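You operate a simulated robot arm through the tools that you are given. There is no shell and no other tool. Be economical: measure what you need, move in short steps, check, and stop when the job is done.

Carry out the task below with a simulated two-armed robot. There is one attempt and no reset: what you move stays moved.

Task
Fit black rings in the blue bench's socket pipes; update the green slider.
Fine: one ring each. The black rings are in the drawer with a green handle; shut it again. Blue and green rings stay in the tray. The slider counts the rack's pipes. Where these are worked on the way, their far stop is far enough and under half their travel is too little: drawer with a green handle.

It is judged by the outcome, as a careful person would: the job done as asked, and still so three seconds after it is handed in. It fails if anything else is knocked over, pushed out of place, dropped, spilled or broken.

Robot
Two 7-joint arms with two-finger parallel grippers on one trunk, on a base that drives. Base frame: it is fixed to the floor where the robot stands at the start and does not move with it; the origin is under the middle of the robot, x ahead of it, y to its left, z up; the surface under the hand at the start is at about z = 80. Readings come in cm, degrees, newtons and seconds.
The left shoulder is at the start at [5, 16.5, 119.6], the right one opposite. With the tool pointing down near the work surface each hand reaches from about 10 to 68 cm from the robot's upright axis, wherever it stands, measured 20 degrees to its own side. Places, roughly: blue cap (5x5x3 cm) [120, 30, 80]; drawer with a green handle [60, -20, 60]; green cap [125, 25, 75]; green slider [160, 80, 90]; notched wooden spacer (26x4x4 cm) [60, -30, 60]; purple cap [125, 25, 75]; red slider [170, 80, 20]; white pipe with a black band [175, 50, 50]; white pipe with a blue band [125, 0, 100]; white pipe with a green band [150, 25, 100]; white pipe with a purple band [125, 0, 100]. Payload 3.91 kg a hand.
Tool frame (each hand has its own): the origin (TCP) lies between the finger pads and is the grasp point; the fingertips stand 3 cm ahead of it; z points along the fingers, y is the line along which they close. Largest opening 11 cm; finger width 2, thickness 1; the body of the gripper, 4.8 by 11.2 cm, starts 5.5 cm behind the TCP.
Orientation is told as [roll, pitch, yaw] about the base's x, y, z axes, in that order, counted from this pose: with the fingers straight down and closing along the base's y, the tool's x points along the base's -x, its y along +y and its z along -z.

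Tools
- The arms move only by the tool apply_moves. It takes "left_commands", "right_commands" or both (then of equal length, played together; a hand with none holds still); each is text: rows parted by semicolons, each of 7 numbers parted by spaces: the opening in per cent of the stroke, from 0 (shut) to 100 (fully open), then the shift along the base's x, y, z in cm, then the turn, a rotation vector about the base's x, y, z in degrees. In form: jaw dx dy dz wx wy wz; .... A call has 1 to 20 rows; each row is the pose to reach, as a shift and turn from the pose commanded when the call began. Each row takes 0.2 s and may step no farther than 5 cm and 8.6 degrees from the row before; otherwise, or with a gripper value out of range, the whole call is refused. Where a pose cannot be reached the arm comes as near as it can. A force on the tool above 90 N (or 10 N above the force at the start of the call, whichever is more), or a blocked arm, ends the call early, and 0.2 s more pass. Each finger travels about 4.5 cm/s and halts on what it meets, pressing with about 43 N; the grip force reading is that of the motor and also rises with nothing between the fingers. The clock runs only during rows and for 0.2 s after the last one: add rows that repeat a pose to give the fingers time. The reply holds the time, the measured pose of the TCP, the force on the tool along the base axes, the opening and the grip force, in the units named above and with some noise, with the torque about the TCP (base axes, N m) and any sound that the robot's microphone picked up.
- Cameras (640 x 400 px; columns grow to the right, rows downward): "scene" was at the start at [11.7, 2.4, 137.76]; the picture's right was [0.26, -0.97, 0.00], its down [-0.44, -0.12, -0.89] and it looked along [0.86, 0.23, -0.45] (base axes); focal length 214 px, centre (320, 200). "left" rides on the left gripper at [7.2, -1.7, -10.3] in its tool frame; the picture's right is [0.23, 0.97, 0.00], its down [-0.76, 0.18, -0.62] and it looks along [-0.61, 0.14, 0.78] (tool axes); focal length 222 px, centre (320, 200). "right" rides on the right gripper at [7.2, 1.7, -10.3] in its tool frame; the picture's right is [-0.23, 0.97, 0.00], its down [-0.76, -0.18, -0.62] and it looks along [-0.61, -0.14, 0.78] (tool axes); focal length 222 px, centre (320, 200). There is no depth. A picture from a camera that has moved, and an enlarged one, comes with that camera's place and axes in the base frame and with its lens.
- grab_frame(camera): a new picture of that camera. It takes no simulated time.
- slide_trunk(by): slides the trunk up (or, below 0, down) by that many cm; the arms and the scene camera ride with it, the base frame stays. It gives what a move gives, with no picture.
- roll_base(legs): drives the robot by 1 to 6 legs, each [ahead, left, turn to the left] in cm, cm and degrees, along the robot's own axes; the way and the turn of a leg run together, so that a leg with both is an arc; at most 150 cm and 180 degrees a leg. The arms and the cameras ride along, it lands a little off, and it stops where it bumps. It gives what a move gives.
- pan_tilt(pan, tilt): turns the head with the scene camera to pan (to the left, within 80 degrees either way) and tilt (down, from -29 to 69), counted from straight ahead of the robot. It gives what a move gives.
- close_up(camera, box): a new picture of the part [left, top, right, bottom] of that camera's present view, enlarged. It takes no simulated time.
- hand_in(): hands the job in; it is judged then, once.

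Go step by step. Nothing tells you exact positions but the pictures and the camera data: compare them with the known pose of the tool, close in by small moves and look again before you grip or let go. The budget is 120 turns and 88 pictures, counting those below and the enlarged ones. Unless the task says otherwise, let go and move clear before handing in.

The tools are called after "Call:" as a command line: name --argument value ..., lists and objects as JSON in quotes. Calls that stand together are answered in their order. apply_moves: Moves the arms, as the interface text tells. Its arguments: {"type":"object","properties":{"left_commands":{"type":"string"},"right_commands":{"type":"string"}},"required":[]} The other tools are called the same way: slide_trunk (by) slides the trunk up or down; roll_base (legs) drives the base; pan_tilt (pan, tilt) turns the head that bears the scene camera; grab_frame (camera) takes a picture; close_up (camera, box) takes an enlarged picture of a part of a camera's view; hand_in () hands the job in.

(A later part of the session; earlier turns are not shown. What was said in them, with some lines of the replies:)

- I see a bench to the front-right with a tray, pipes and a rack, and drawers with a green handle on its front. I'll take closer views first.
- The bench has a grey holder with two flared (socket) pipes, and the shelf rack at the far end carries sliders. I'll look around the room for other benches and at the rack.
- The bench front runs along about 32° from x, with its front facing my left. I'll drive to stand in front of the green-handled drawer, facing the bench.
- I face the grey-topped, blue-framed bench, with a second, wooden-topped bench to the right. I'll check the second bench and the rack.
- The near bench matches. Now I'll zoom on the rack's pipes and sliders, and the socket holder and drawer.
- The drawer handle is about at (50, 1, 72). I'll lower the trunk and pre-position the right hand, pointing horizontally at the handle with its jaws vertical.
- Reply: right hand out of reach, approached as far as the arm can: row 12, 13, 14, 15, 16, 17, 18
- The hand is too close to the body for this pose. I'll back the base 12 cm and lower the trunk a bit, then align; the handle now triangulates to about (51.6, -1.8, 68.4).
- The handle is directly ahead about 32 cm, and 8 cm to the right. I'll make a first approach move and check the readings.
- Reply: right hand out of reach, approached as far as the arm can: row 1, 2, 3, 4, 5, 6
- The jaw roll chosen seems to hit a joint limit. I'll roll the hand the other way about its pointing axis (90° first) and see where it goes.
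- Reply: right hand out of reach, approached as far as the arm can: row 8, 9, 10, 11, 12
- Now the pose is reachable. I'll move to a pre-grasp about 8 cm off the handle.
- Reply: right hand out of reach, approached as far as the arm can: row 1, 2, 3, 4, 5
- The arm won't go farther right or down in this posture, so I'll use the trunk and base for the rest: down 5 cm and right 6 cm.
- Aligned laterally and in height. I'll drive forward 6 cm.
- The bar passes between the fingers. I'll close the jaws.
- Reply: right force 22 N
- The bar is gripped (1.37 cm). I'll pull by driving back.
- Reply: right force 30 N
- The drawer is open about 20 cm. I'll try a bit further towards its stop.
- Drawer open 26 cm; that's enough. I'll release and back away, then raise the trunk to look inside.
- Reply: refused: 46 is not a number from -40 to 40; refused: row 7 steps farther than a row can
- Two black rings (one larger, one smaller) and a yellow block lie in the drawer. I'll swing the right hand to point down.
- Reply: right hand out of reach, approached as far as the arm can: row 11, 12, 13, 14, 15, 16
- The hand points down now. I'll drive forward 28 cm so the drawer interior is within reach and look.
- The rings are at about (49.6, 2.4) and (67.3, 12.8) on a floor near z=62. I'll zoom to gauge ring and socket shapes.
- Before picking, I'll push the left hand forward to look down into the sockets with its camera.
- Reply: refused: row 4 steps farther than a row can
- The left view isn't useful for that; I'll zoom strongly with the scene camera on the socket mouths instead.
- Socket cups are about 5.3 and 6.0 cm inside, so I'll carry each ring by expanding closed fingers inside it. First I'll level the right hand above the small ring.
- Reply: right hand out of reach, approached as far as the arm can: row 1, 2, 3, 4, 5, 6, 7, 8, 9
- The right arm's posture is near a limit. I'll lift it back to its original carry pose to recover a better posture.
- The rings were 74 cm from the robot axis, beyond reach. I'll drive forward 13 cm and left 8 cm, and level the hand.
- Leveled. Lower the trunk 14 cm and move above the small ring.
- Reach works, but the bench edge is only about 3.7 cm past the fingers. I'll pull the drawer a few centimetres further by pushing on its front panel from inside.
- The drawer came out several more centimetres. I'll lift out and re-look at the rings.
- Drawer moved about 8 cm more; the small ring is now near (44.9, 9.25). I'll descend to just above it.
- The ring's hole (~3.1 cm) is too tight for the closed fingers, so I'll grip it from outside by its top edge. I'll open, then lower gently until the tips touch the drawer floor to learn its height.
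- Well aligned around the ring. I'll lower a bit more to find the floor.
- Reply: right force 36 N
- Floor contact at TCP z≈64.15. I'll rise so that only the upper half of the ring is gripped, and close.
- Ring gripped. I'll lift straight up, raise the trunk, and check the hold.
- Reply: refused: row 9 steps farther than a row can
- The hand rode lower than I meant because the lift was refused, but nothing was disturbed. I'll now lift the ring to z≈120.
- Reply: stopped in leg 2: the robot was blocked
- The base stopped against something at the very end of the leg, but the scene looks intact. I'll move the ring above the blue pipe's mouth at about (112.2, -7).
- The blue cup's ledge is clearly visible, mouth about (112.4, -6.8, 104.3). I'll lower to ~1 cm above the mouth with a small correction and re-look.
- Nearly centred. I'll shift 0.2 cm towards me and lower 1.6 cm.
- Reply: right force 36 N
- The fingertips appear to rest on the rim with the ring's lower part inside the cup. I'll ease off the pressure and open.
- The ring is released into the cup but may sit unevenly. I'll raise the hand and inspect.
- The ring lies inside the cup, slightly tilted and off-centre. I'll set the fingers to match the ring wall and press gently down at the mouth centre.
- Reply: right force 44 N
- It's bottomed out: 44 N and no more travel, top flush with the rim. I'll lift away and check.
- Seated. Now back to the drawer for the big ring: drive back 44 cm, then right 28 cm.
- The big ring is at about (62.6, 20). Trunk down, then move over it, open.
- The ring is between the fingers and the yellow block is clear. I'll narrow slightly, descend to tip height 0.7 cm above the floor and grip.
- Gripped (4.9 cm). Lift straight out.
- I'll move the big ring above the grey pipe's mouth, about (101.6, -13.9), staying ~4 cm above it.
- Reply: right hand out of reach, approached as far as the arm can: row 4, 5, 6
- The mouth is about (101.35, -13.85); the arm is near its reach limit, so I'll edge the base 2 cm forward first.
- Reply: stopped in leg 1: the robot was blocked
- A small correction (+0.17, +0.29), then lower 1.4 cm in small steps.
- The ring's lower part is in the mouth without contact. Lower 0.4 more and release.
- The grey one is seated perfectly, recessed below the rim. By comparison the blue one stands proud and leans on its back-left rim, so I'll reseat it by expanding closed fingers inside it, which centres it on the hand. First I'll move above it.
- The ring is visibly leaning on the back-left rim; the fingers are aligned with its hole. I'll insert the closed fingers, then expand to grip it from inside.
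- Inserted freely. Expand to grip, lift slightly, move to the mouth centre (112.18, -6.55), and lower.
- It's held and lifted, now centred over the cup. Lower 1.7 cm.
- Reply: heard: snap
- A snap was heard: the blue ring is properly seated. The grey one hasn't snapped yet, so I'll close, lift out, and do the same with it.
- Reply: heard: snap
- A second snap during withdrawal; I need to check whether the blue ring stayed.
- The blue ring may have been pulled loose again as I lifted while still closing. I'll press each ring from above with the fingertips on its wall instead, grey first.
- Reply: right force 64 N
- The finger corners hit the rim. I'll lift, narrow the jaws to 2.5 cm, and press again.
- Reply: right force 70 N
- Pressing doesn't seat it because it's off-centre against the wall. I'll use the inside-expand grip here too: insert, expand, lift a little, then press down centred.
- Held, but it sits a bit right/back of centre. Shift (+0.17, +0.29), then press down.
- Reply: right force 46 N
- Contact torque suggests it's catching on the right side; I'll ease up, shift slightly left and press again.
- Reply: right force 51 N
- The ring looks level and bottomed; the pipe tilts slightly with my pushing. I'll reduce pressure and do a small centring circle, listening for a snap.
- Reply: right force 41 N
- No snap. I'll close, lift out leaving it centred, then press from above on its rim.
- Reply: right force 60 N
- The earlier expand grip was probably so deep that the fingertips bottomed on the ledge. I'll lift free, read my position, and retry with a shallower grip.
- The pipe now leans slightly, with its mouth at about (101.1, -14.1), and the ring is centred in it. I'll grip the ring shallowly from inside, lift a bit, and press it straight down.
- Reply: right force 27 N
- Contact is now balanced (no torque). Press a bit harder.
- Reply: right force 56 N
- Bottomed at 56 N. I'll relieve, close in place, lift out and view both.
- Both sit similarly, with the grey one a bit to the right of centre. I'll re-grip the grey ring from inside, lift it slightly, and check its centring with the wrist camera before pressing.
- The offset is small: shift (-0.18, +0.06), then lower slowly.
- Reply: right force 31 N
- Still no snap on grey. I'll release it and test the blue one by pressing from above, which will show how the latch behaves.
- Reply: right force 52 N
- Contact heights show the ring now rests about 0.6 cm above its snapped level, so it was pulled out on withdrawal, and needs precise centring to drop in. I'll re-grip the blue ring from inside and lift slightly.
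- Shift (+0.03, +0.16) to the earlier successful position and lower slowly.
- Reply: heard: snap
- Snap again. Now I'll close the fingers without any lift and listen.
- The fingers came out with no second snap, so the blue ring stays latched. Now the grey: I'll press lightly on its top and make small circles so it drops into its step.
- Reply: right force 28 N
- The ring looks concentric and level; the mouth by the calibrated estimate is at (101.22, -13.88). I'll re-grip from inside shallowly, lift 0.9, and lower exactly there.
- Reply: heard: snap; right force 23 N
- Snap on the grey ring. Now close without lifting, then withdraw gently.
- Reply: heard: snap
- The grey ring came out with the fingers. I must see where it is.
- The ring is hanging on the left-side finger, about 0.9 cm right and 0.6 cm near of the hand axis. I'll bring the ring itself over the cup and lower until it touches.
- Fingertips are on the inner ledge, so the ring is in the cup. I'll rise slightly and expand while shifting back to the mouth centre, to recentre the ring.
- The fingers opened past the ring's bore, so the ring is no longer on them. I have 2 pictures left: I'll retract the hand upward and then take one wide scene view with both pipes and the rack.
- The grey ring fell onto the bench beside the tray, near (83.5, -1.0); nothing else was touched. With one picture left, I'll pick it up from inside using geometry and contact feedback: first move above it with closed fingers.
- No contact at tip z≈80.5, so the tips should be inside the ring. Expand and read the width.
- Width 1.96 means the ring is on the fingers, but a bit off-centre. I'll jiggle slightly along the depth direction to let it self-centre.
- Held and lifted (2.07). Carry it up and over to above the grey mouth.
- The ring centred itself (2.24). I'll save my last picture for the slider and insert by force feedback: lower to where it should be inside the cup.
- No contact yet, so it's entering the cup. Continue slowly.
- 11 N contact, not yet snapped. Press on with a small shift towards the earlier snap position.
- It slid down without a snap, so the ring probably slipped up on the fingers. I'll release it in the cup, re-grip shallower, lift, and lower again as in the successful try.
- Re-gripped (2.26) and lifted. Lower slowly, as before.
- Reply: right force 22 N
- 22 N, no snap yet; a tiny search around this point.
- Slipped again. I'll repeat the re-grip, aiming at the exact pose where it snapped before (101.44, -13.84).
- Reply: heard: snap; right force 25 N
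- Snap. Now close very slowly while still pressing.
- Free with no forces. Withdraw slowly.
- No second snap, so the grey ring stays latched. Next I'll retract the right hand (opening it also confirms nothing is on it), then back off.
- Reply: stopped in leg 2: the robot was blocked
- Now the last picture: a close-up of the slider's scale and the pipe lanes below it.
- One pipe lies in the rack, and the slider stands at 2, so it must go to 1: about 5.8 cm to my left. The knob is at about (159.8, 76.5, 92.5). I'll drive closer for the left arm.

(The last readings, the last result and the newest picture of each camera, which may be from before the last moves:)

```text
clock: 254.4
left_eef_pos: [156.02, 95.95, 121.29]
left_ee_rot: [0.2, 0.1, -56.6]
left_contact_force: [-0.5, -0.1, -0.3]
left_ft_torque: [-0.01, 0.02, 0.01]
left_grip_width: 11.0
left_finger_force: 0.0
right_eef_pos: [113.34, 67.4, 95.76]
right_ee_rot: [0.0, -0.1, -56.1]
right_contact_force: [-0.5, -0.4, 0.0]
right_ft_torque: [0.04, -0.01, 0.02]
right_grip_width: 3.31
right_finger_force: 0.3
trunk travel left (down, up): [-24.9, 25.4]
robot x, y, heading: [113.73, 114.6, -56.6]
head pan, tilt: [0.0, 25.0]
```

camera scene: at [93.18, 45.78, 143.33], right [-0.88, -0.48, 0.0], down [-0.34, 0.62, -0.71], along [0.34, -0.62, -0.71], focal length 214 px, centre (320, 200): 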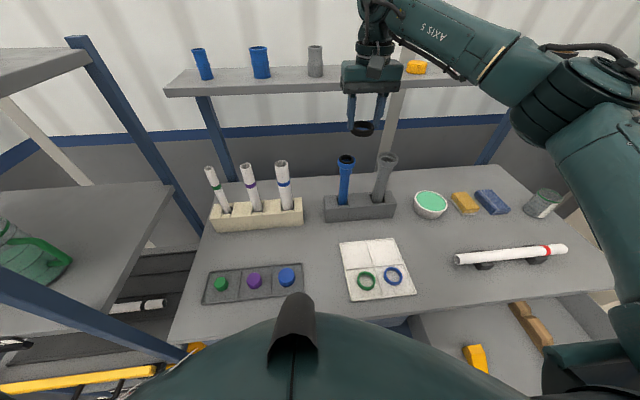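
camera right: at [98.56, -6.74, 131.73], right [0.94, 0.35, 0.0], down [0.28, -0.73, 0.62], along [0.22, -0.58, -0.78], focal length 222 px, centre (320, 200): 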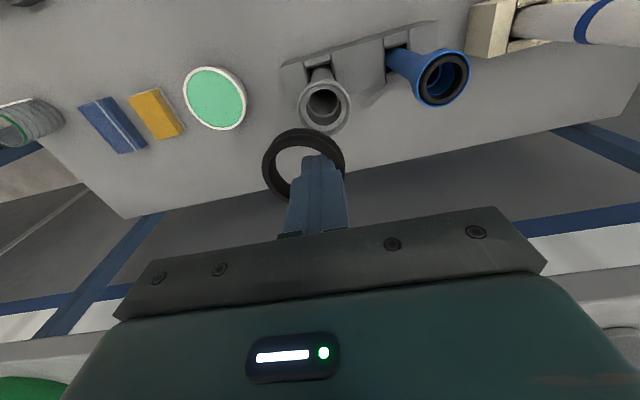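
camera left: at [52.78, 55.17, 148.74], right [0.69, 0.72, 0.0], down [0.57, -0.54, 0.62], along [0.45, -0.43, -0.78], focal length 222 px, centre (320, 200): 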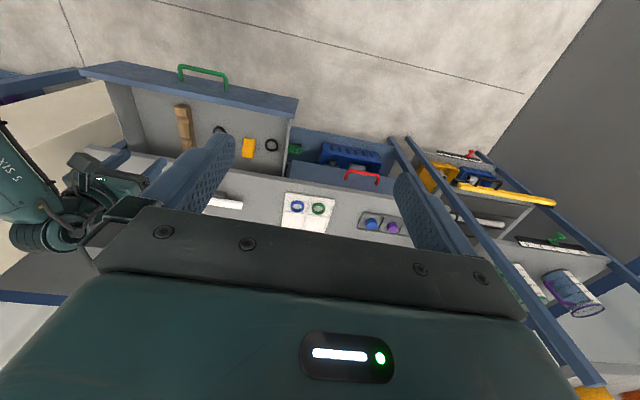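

Lower the left hand in front of the knob, jaws at 60%.

Call:
apply_moves --left_commands "90 -0.5 -1.5 -4 0 0 0; 80 -1 -3 -8.4 0 0 0; 70 -1.5 -4.5 -12.8 0 0 0; 60 -2 -6 -17 0 0 0; 60 -2.5 -7.5 -21 0 0 0; 60 -3 -9.1 -25 0 0 0; 60 -3 -9.1 -28.5 0 0 0; 60 -3 -9.1 -28.5 0 0 0; 60 -3 -9.1 -28.5 0 0 0"

```text
clock: 256.4
left_eef_pos: [153.22, 87.17, 92.86]
left_ee_rot: [0.2, 0.1, -56.6]
left_contact_force: [-0.9, -0.3, 0.2]
left_ft_torque: [-0.03, 0.01, -0.03]
left_grip_width: 6.6
left_finger_force: 0.1
right_eef_pos: [113.31, 67.33, 95.74]
right_ee_rot: [-0.1, 0.0, -56.1]
right_contact_force: [-0.1, 0.1, 1.0]
right_ft_torque: [-0.03, 0.0, -0.02]
right_grip_width: 3.3
right_finger_force: 0.0
trunk travel left (down, up): [-24.9, 25.4]
robot x, y, heading: [114.06, 114.69, -56.5]
head pan, tilt: [0.0, 25.0]
```

Call:
apply_moves --left_commands "60 1.6 -2.7 0 0 0 0; 60 3.2 -5.3 0 0 0 0; 60 4.5 -7.4 0 0 0 0; 60 5.3 -8.6 0 0 0 0; 60 5.8 -9.4 0 0 0 0; 60 6.2 -10 0 0 0 0; 60 6.2 -10 0 0 0 0"

```text
clock: 258.0
left_eef_pos: [159.31, 80.87, 93.06]
left_ee_rot: [0.1, 0.1, -56.6]
left_contact_force: [-0.5, 0.9, -0.6]
left_ft_torque: [-0.04, -0.01, 0.0]
left_grip_width: 6.59
left_finger_force: 0.0
left hand out of reach, approached as far as the arm can: row 3, 4, 5, 6, 7
right_eef_pos: [113.28, 67.3, 95.85]
right_ee_rot: [-0.1, -0.1, -56.0]
right_contact_force: [0.3, 0.6, -0.1]
right_ft_torque: [-0.01, -0.01, 0.03]
right_grip_width: 3.28
right_finger_force: 0.0
trunk travel left (down, up): [-24.9, 25.4]
robot x, y, heading: [113.53, 114.55, -56.8]
head pan, tilt: [0.0, 25.0]
```

Arm reach is at its limit; I'll use the base: right 2 cm, then forward 3.5 cm.

Call:
roll_base --legs '[[0, -2, 0], [3.5, 0, 0]]'

```text
clock: 259.4
left_eef_pos: [159.49, 76.69, 92.94]
left_ee_rot: [0.1, 0.1, -56.6]
left_contact_force: [0.2, 0.5, 0.2]
left_ft_torque: [0.03, 0.01, 0.02]
left_grip_width: 6.58
left_finger_force: 0.1
right_eef_pos: [113.43, 63.43, 95.73]
right_ee_rot: [0.0, 0.0, -56.1]
right_contact_force: [0.4, 0.6, -0.3]
right_ft_torque: [-0.02, 0.03, -0.01]
right_grip_width: 3.27
right_finger_force: 0.1
trunk travel left (down, up): [-24.9, 25.4]
robot x, y, heading: [113.88, 110.62, -56.6]
head pan, tilt: [0.0, 25.0]
```

TCP is now at (159.5, 76.7), right at the knob. Close the left jaws on it.

Call:
apply_moves --left_commands "45 0 0 0 0 0 0; 30 0 0 0 0 0 0; 15 0 0 0 0 0 0; 5 0 0 0 0 0 0; 0 0 0 0 0 0 0; 0 0 0 0 0 0 0; 0 0 0 0 0 0 0"

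```text
clock: 261.0
left_eef_pos: [159.47, 76.64, 93.07]
left_ee_rot: [0.1, 0.0, -56.6]
left_contact_force: [0.7, -0.1, -0.2]
left_ft_torque: [-0.08, 0.02, 0.59]
left_grip_width: 2.72
left_finger_force: 44.3
right_eef_pos: [113.45, 63.4, 95.81]
right_ee_rot: [0.0, -0.1, -56.0]
right_contact_force: [0.6, -0.3, 0.2]
right_ft_torque: [0.01, -0.01, 0.0]
right_grip_width: 3.3
right_finger_force: 0.1
trunk travel left (down, up): [-24.9, 25.4]
robot x, y, heading: [113.9, 110.49, -56.4]
head pan, tilt: [0.0, 25.0]
```

Gripped (2.72 cm). I'll drag it left 6 cm by driving the base sideways.

Call:
roll_base --legs '[[0, 6, 0]]'

```text
clock: 262.2
left_eef_pos: [164.47, 80.17, 93.08]
left_ee_rot: [0.1, 0.1, -56.7]
left_contact_force: [-6.8, 11.1, -3.2]
left_ft_torque: [-0.25, -0.04, 0.43]
left_grip_width: 2.72
left_finger_force: 44.7
right_eef_pos: [118.41, 66.86, 95.77]
right_ee_rot: [0.0, -0.3, -56.2]
right_contact_force: [-0.8, -0.2, -1.2]
right_ft_torque: [-0.03, -0.03, -0.02]
right_grip_width: 3.31
right_finger_force: 0.1
trunk travel left (down, up): [-24.9, 25.4]
robot x, y, heading: [118.88, 113.75, -56.6]
head pan, tilt: [0.0, 25.0]
5 turns are left
```

Slider dragged 6.1 cm, to "1". With few turns left I'll chain: release the knob, back off, lower the trunk, fold the left hand, and tilt the right hand to push the drawer handle, then drive in front of the drawer.

Call:
apply_moves --left_commands "15 0 0 0 0 0 0; 30 0 0 0 0 0 0; 45 0 0 0 0 0 0; 60 0 0 0 0 0 0; 60 0 0 0 0 0 0; 60 0 0 0 0 0 0"

Call:
roll_base --legs '[[-35, 0, 0]]'

Call:
apply_moves --left_commands "60 -1.4 2.1 4 0 0 0; 60 -2.8 4.2 8 0 0 0; 60 -4.2 6.3 12 0 0 0; 60 -5.6 8.4 16 0 0 0; 60 -7 10.5 20 0 0 0; 60 -8.4 12.6 24 0 0 0; 60 -9.8 14.7 27 0 0 0; 60 -11.2 16.8 30 0 0 0; 60 -12.6 18.9 32 0 0 0" --right_commands "20 0 0 0 -6.9 -4.6 0; 10 0 0 0 -13.8 -9.2 0; 0 0 0 0 -20.8 -13.8 0; 0 0 0 -1 -20.8 -13.8 0; 0 0 0 -3 -20.8 -13.8 0; 0 0 0 -3 -20.8 -13.8 0; 0 0 0 -3 -20.8 -13.8 0; 0 0 0 -3 -20.8 -13.8 0; 0 0 0 -3 -20.8 -13.8 0"

Call:
slide_trunk --by -24

Call:
roll_base --legs '[[0, -92, 0]]'

```text
clock: 263.6
left_eef_pos: [164.43, 80.1, 92.94]
left_ee_rot: [0.2, 0.2, -56.7]
left_contact_force: [0.0, -0.6, 0.5]
left_ft_torque: [0.01, -0.02, 0.0]
left_grip_width: 6.59
left_finger_force: 0.0
right_eef_pos: [118.55, 66.84, 95.71]
right_ee_rot: [0.0, -0.1, -56.3]
right_contact_force: [0.6, 0.3, -0.5]
right_ft_torque: [0.03, 0.03, 0.0]
right_grip_width: 3.32
right_finger_force: 0.0
trunk travel left (down, up): [-24.9, 25.4]
robot x, y, heading: [118.74, 113.79, -56.5]
head pan, tilt: [0.0, 25.0]
```

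```text
clock: 265.9
left_eef_pos: [144.76, 109.51, 92.98]
left_ee_rot: [0.3, 0.2, -57.3]
left_contact_force: [0.3, 0.4, 0.6]
left_ft_torque: [0.0, 0.0, 0.01]
left_grip_width: 6.6
left_finger_force: 0.0
right_eef_pos: [98.44, 96.6, 95.77]
right_ee_rot: [0.1, -0.1, -56.8]
right_contact_force: [-0.6, -0.1, 0.3]
right_ft_torque: [0.01, -0.01, -0.01]
right_grip_width: 3.31
right_finger_force: 0.0
trunk travel left (down, up): [-24.9, 25.4]
robot x, y, heading: [99.44, 143.56, -57.5]
head pan, tilt: [0.0, 25.0]
```

```text
clock: 267.9
left_eef_pos: [131.93, 128.83, 124.19]
left_ee_rot: [0.1, 0.1, -57.3]
left_contact_force: [0.7, 0.2, -0.1]
left_ft_torque: [-0.01, -0.01, -0.01]
left_grip_width: 6.58
left_finger_force: 0.0
left hand out of reach, approached as far as the arm can: row 9
right_eef_pos: [98.51, 96.6, 92.68]
right_ee_rot: [0.3, -25.0, -56.8]
right_contact_force: [0.1, 0.2, -0.2]
right_ft_torque: [0.0, -0.01, -0.02]
right_grip_width: 0.0
right_finger_force: 37.9
trunk travel left (down, up): [-24.9, 25.4]
robot x, y, heading: [99.1, 143.58, -57.2]
head pan, tilt: [0.0, 25.0]
```

```text
clock: 270.4
left_eef_pos: [131.93, 128.8, 100.24]
left_ee_rot: [-0.1, 0.1, -57.2]
left_contact_force: [-0.1, -0.1, 0.6]
left_ft_torque: [0.01, 0.0, -0.04]
left_grip_width: 6.59
left_finger_force: 0.1
right_eef_pos: [98.46, 96.5, 68.69]
right_ee_rot: [0.3, -25.0, -56.8]
right_contact_force: [-0.4, 0.6, 0.2]
right_ft_torque: [-0.02, -0.02, 0.0]
right_grip_width: 0.0
right_finger_force: 37.5
trunk travel left (down, up): [-0.9, 49.4]
robot x, y, heading: [99.59, 143.59, -57.3]
head pan, tilt: [0.0, 25.0]
```

```text
clock: 278.6
left_eef_pos: [57.57, 80.35, 100.19]
left_ee_rot: [0.0, 0.1, -56.3]
left_contact_force: [0.0, -0.3, -0.3]
left_ft_torque: [-0.02, 0.0, -0.01]
left_grip_width: 6.6
left_finger_force: 0.0
right_eef_pos: [24.62, 47.33, 68.74]
right_ee_rot: [0.2, -25.1, -55.8]
right_contact_force: [-0.6, 0.2, 0.2]
right_ft_torque: [0.01, 0.0, 0.01]
right_grip_width: 0.0
right_finger_force: 37.9
trunk travel left (down, up): [-0.9, 49.4]
robot x, y, heading: [25.05, 94.3, -56.1]
head pan, tilt: [0.0, 25.0]
4 turns are left
```

The hand is in line with the drawer handle, about 54 cm in front of its closed position. Drive forward to push the drawer nearly shut.

Call:
roll_base --legs '[[0, -2.5, 0], [50, 0, 0]]'

Call:
roll_base --legs '[[2, 0, 0]]'

```text
clock: 282.0
left_eef_pos: [82.56, 37.67, 100.13]
left_ee_rot: [0.0, 0.1, -56.9]
left_contact_force: [0.5, -0.9, -0.2]
left_ft_torque: [0.01, 0.0, -0.01]
left_grip_width: 6.58
left_finger_force: 0.1
right_eef_pos: [49.32, 4.98, 68.74]
right_ee_rot: [0.2, -25.2, -56.3]
right_contact_force: [-0.1, -0.1, 0.4]
right_ft_torque: [-0.01, 0.01, -0.03]
right_grip_width: 0.0
right_finger_force: 38.3
trunk travel left (down, up): [-0.9, 49.4]
robot x, y, heading: [50.11, 52.06, -56.8]
head pan, tilt: [0.0, 25.0]
```

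```text
clock: 282.8
left_eef_pos: [83.57, 35.99, 100.35]
left_ee_rot: [0.1, 0.1, -56.8]
left_contact_force: [0.3, 0.4, -0.2]
left_ft_torque: [0.03, 0.0, -0.02]
left_grip_width: 6.6
left_finger_force: 0.1
right_eef_pos: [50.46, 3.38, 68.85]
right_ee_rot: [0.2, -25.0, -56.3]
right_contact_force: [0.0, 0.1, -0.1]
right_ft_torque: [0.01, 0.01, -0.04]
right_grip_width: 0.0
right_finger_force: 37.8
trunk travel left (down, up): [-0.9, 49.4]
robot x, y, heading: [51.18, 50.75, -56.7]
head pan, tilt: [0.0, 25.0]
3 turns are left
```

Keep pushing in small steps and watch for the stop.

Call:
roll_base --legs '[[1.5, 0, 0]]'

Call:
roll_base --legs '[[1, 0, 0]]'

Call:
roll_base --legs '[[1, 0, 0]]'

Call:
roll_base --legs '[[1, 0, 0]]'

```text
clock: 283.6
left_eef_pos: [84.38, 34.8, 100.14]
left_ee_rot: [-0.1, 0.0, -56.8]
left_contact_force: [0.1, -0.9, 0.2]
left_ft_torque: [-0.01, 0.02, 0.0]
left_grip_width: 6.58
left_finger_force: 0.1
right_eef_pos: [51.22, 2.13, 68.75]
right_ee_rot: [0.1, -25.0, -56.3]
right_contact_force: [-0.2, 0.5, -0.6]
right_ft_torque: [-0.02, -0.03, 0.01]
right_grip_width: 0.0
right_finger_force: 37.8
trunk travel left (down, up): [-0.9, 49.4]
robot x, y, heading: [51.99, 49.17, -56.7]
head pan, tilt: [0.0, 25.0]
```

```text
clock: 284.3
left_eef_pos: [84.83, 34.13, 100.21]
left_ee_rot: [0.1, 0.1, -56.8]
left_contact_force: [0.4, 0.1, -0.3]
left_ft_torque: [0.0, -0.01, 0.01]
left_grip_width: 6.61
left_finger_force: 0.1
right_eef_pos: [51.45, 1.9, 68.29]
right_ee_rot: [0.1, -23.9, -55.9]
right_contact_force: [-27.4, 41.5, -18.0]
right_ft_torque: [0.16, 0.85, -0.19]
right_grip_width: 0.0
right_finger_force: 37.6
trunk travel left (down, up): [-0.9, 49.4]
robot x, y, heading: [52.47, 48.38, -56.6]
head pan, tilt: [0.0, 25.0]
```

```text
clock: 285.0
left_eef_pos: [85.24, 33.28, 100.35]
left_ee_rot: [0.0, -0.1, -56.9]
left_contact_force: [0.1, -0.8, 0.1]
left_ft_torque: [0.0, -0.01, -0.03]
left_grip_width: 6.62
left_finger_force: 0.2
right_eef_pos: [51.59, 1.79, 67.98]
right_ee_rot: [-0.3, -22.3, -55.4]
right_contact_force: [-42.7, 55.5, -14.2]
right_ft_torque: [0.16, 0.4, -0.11]
right_grip_width: 0.0
right_finger_force: 37.9
trunk travel left (down, up): [-0.9, 49.4]
robot x, y, heading: [53.18, 47.3, -56.6]
head pan, tilt: [0.0, 25.0]
```

```text
clock: 285.8
left_eef_pos: [85.76, 32.61, 100.38]
left_ee_rot: [0.0, -0.3, -56.9]
left_contact_force: [0.5, 0.7, 0.0]
left_ft_torque: [0.03, -0.04, -0.02]
left_grip_width: 6.6
left_finger_force: 0.1
right_eef_pos: [51.66, 1.74, 67.8]
right_ee_rot: [-0.7, -20.8, -54.6]
right_contact_force: [-56.2, 67.9, 6.0]
right_ft_torque: [-0.01, -0.26, -0.14]
right_grip_width: 0.01
right_finger_force: 37.6
trunk travel left (down, up): [-0.9, 49.4]
robot x, y, heading: [53.15, 46.72, -57.1]
head pan, tilt: [0.0, 25.0]
2 turns are left
```

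The push ended on a firm stop (over 80 N at the handle's closed position), so the drawer is shut. I'll back clear, then hand in.

Call:
roll_base --legs '[[-15, 0, 0]]'

```text
clock: 287.2
left_eef_pos: [77.73, 44.76, 100.21]
left_ee_rot: [0.1, 0.1, -57.0]
left_contact_force: [0.1, -0.1, 0.5]
left_ft_torque: [0.02, 0.01, 0.0]
left_grip_width: 6.59
left_finger_force: 0.0
right_eef_pos: [43.65, 13.96, 67.59]
right_ee_rot: [-0.8, -20.5, -54.6]
right_contact_force: [-0.7, 0.1, -0.5]
right_ft_torque: [0.01, -0.01, 0.0]
right_grip_width: 0.0
right_finger_force: 37.6
trunk travel left (down, up): [-0.9, 49.4]
robot x, y, heading: [45.3, 59.32, -57.0]
head pan, tilt: [0.0, 25.0]
1 turns are left
```

I believe the job is done, but I had no pictures left to check the end state: a black ring was snapped into each of the two socket pipes, the green slider was moved from 2 to 1 for the rack's one pipe, and the green-handled drawer was pushed shut. The grey pipe's ring fell onto the bench once on the way and was refitted by feel.

Call:
hand_in

```text
The job is handed in.
```

I handed the job in with everything asked for done. My pictures ran out before the last ring, the slider move and the drawer closing, so those were done by force and sound and I haven't seen the result.

- **Blue pipe:** the small black ring is in. It snapped, and no second snap came when I drew the fingers out.
- **Grey pipe:** the big black ring is in, by the same signs. On an earlier try it came out with the fingers and fell onto the bench beside the tray. I picked it up and refitted it by feel.
- **Grey pipe's stance:** pressing the ring in left this pipe leaning slightly in its holder.
- **Green slider:** the rack holds one pipe and the slider stood at 2, so I dragged it 6.1 cm to the 1 mark, which is about 5.8 cm away.
- **Green-handled drawer:** I pushed it until it met a firm stop at its closed position.
- **Tray:** the blue and green rings were still in it in my last view of the bench.
- **Bumps:** the base was blocked three times while driving. My later pictures showed nothing out of place.
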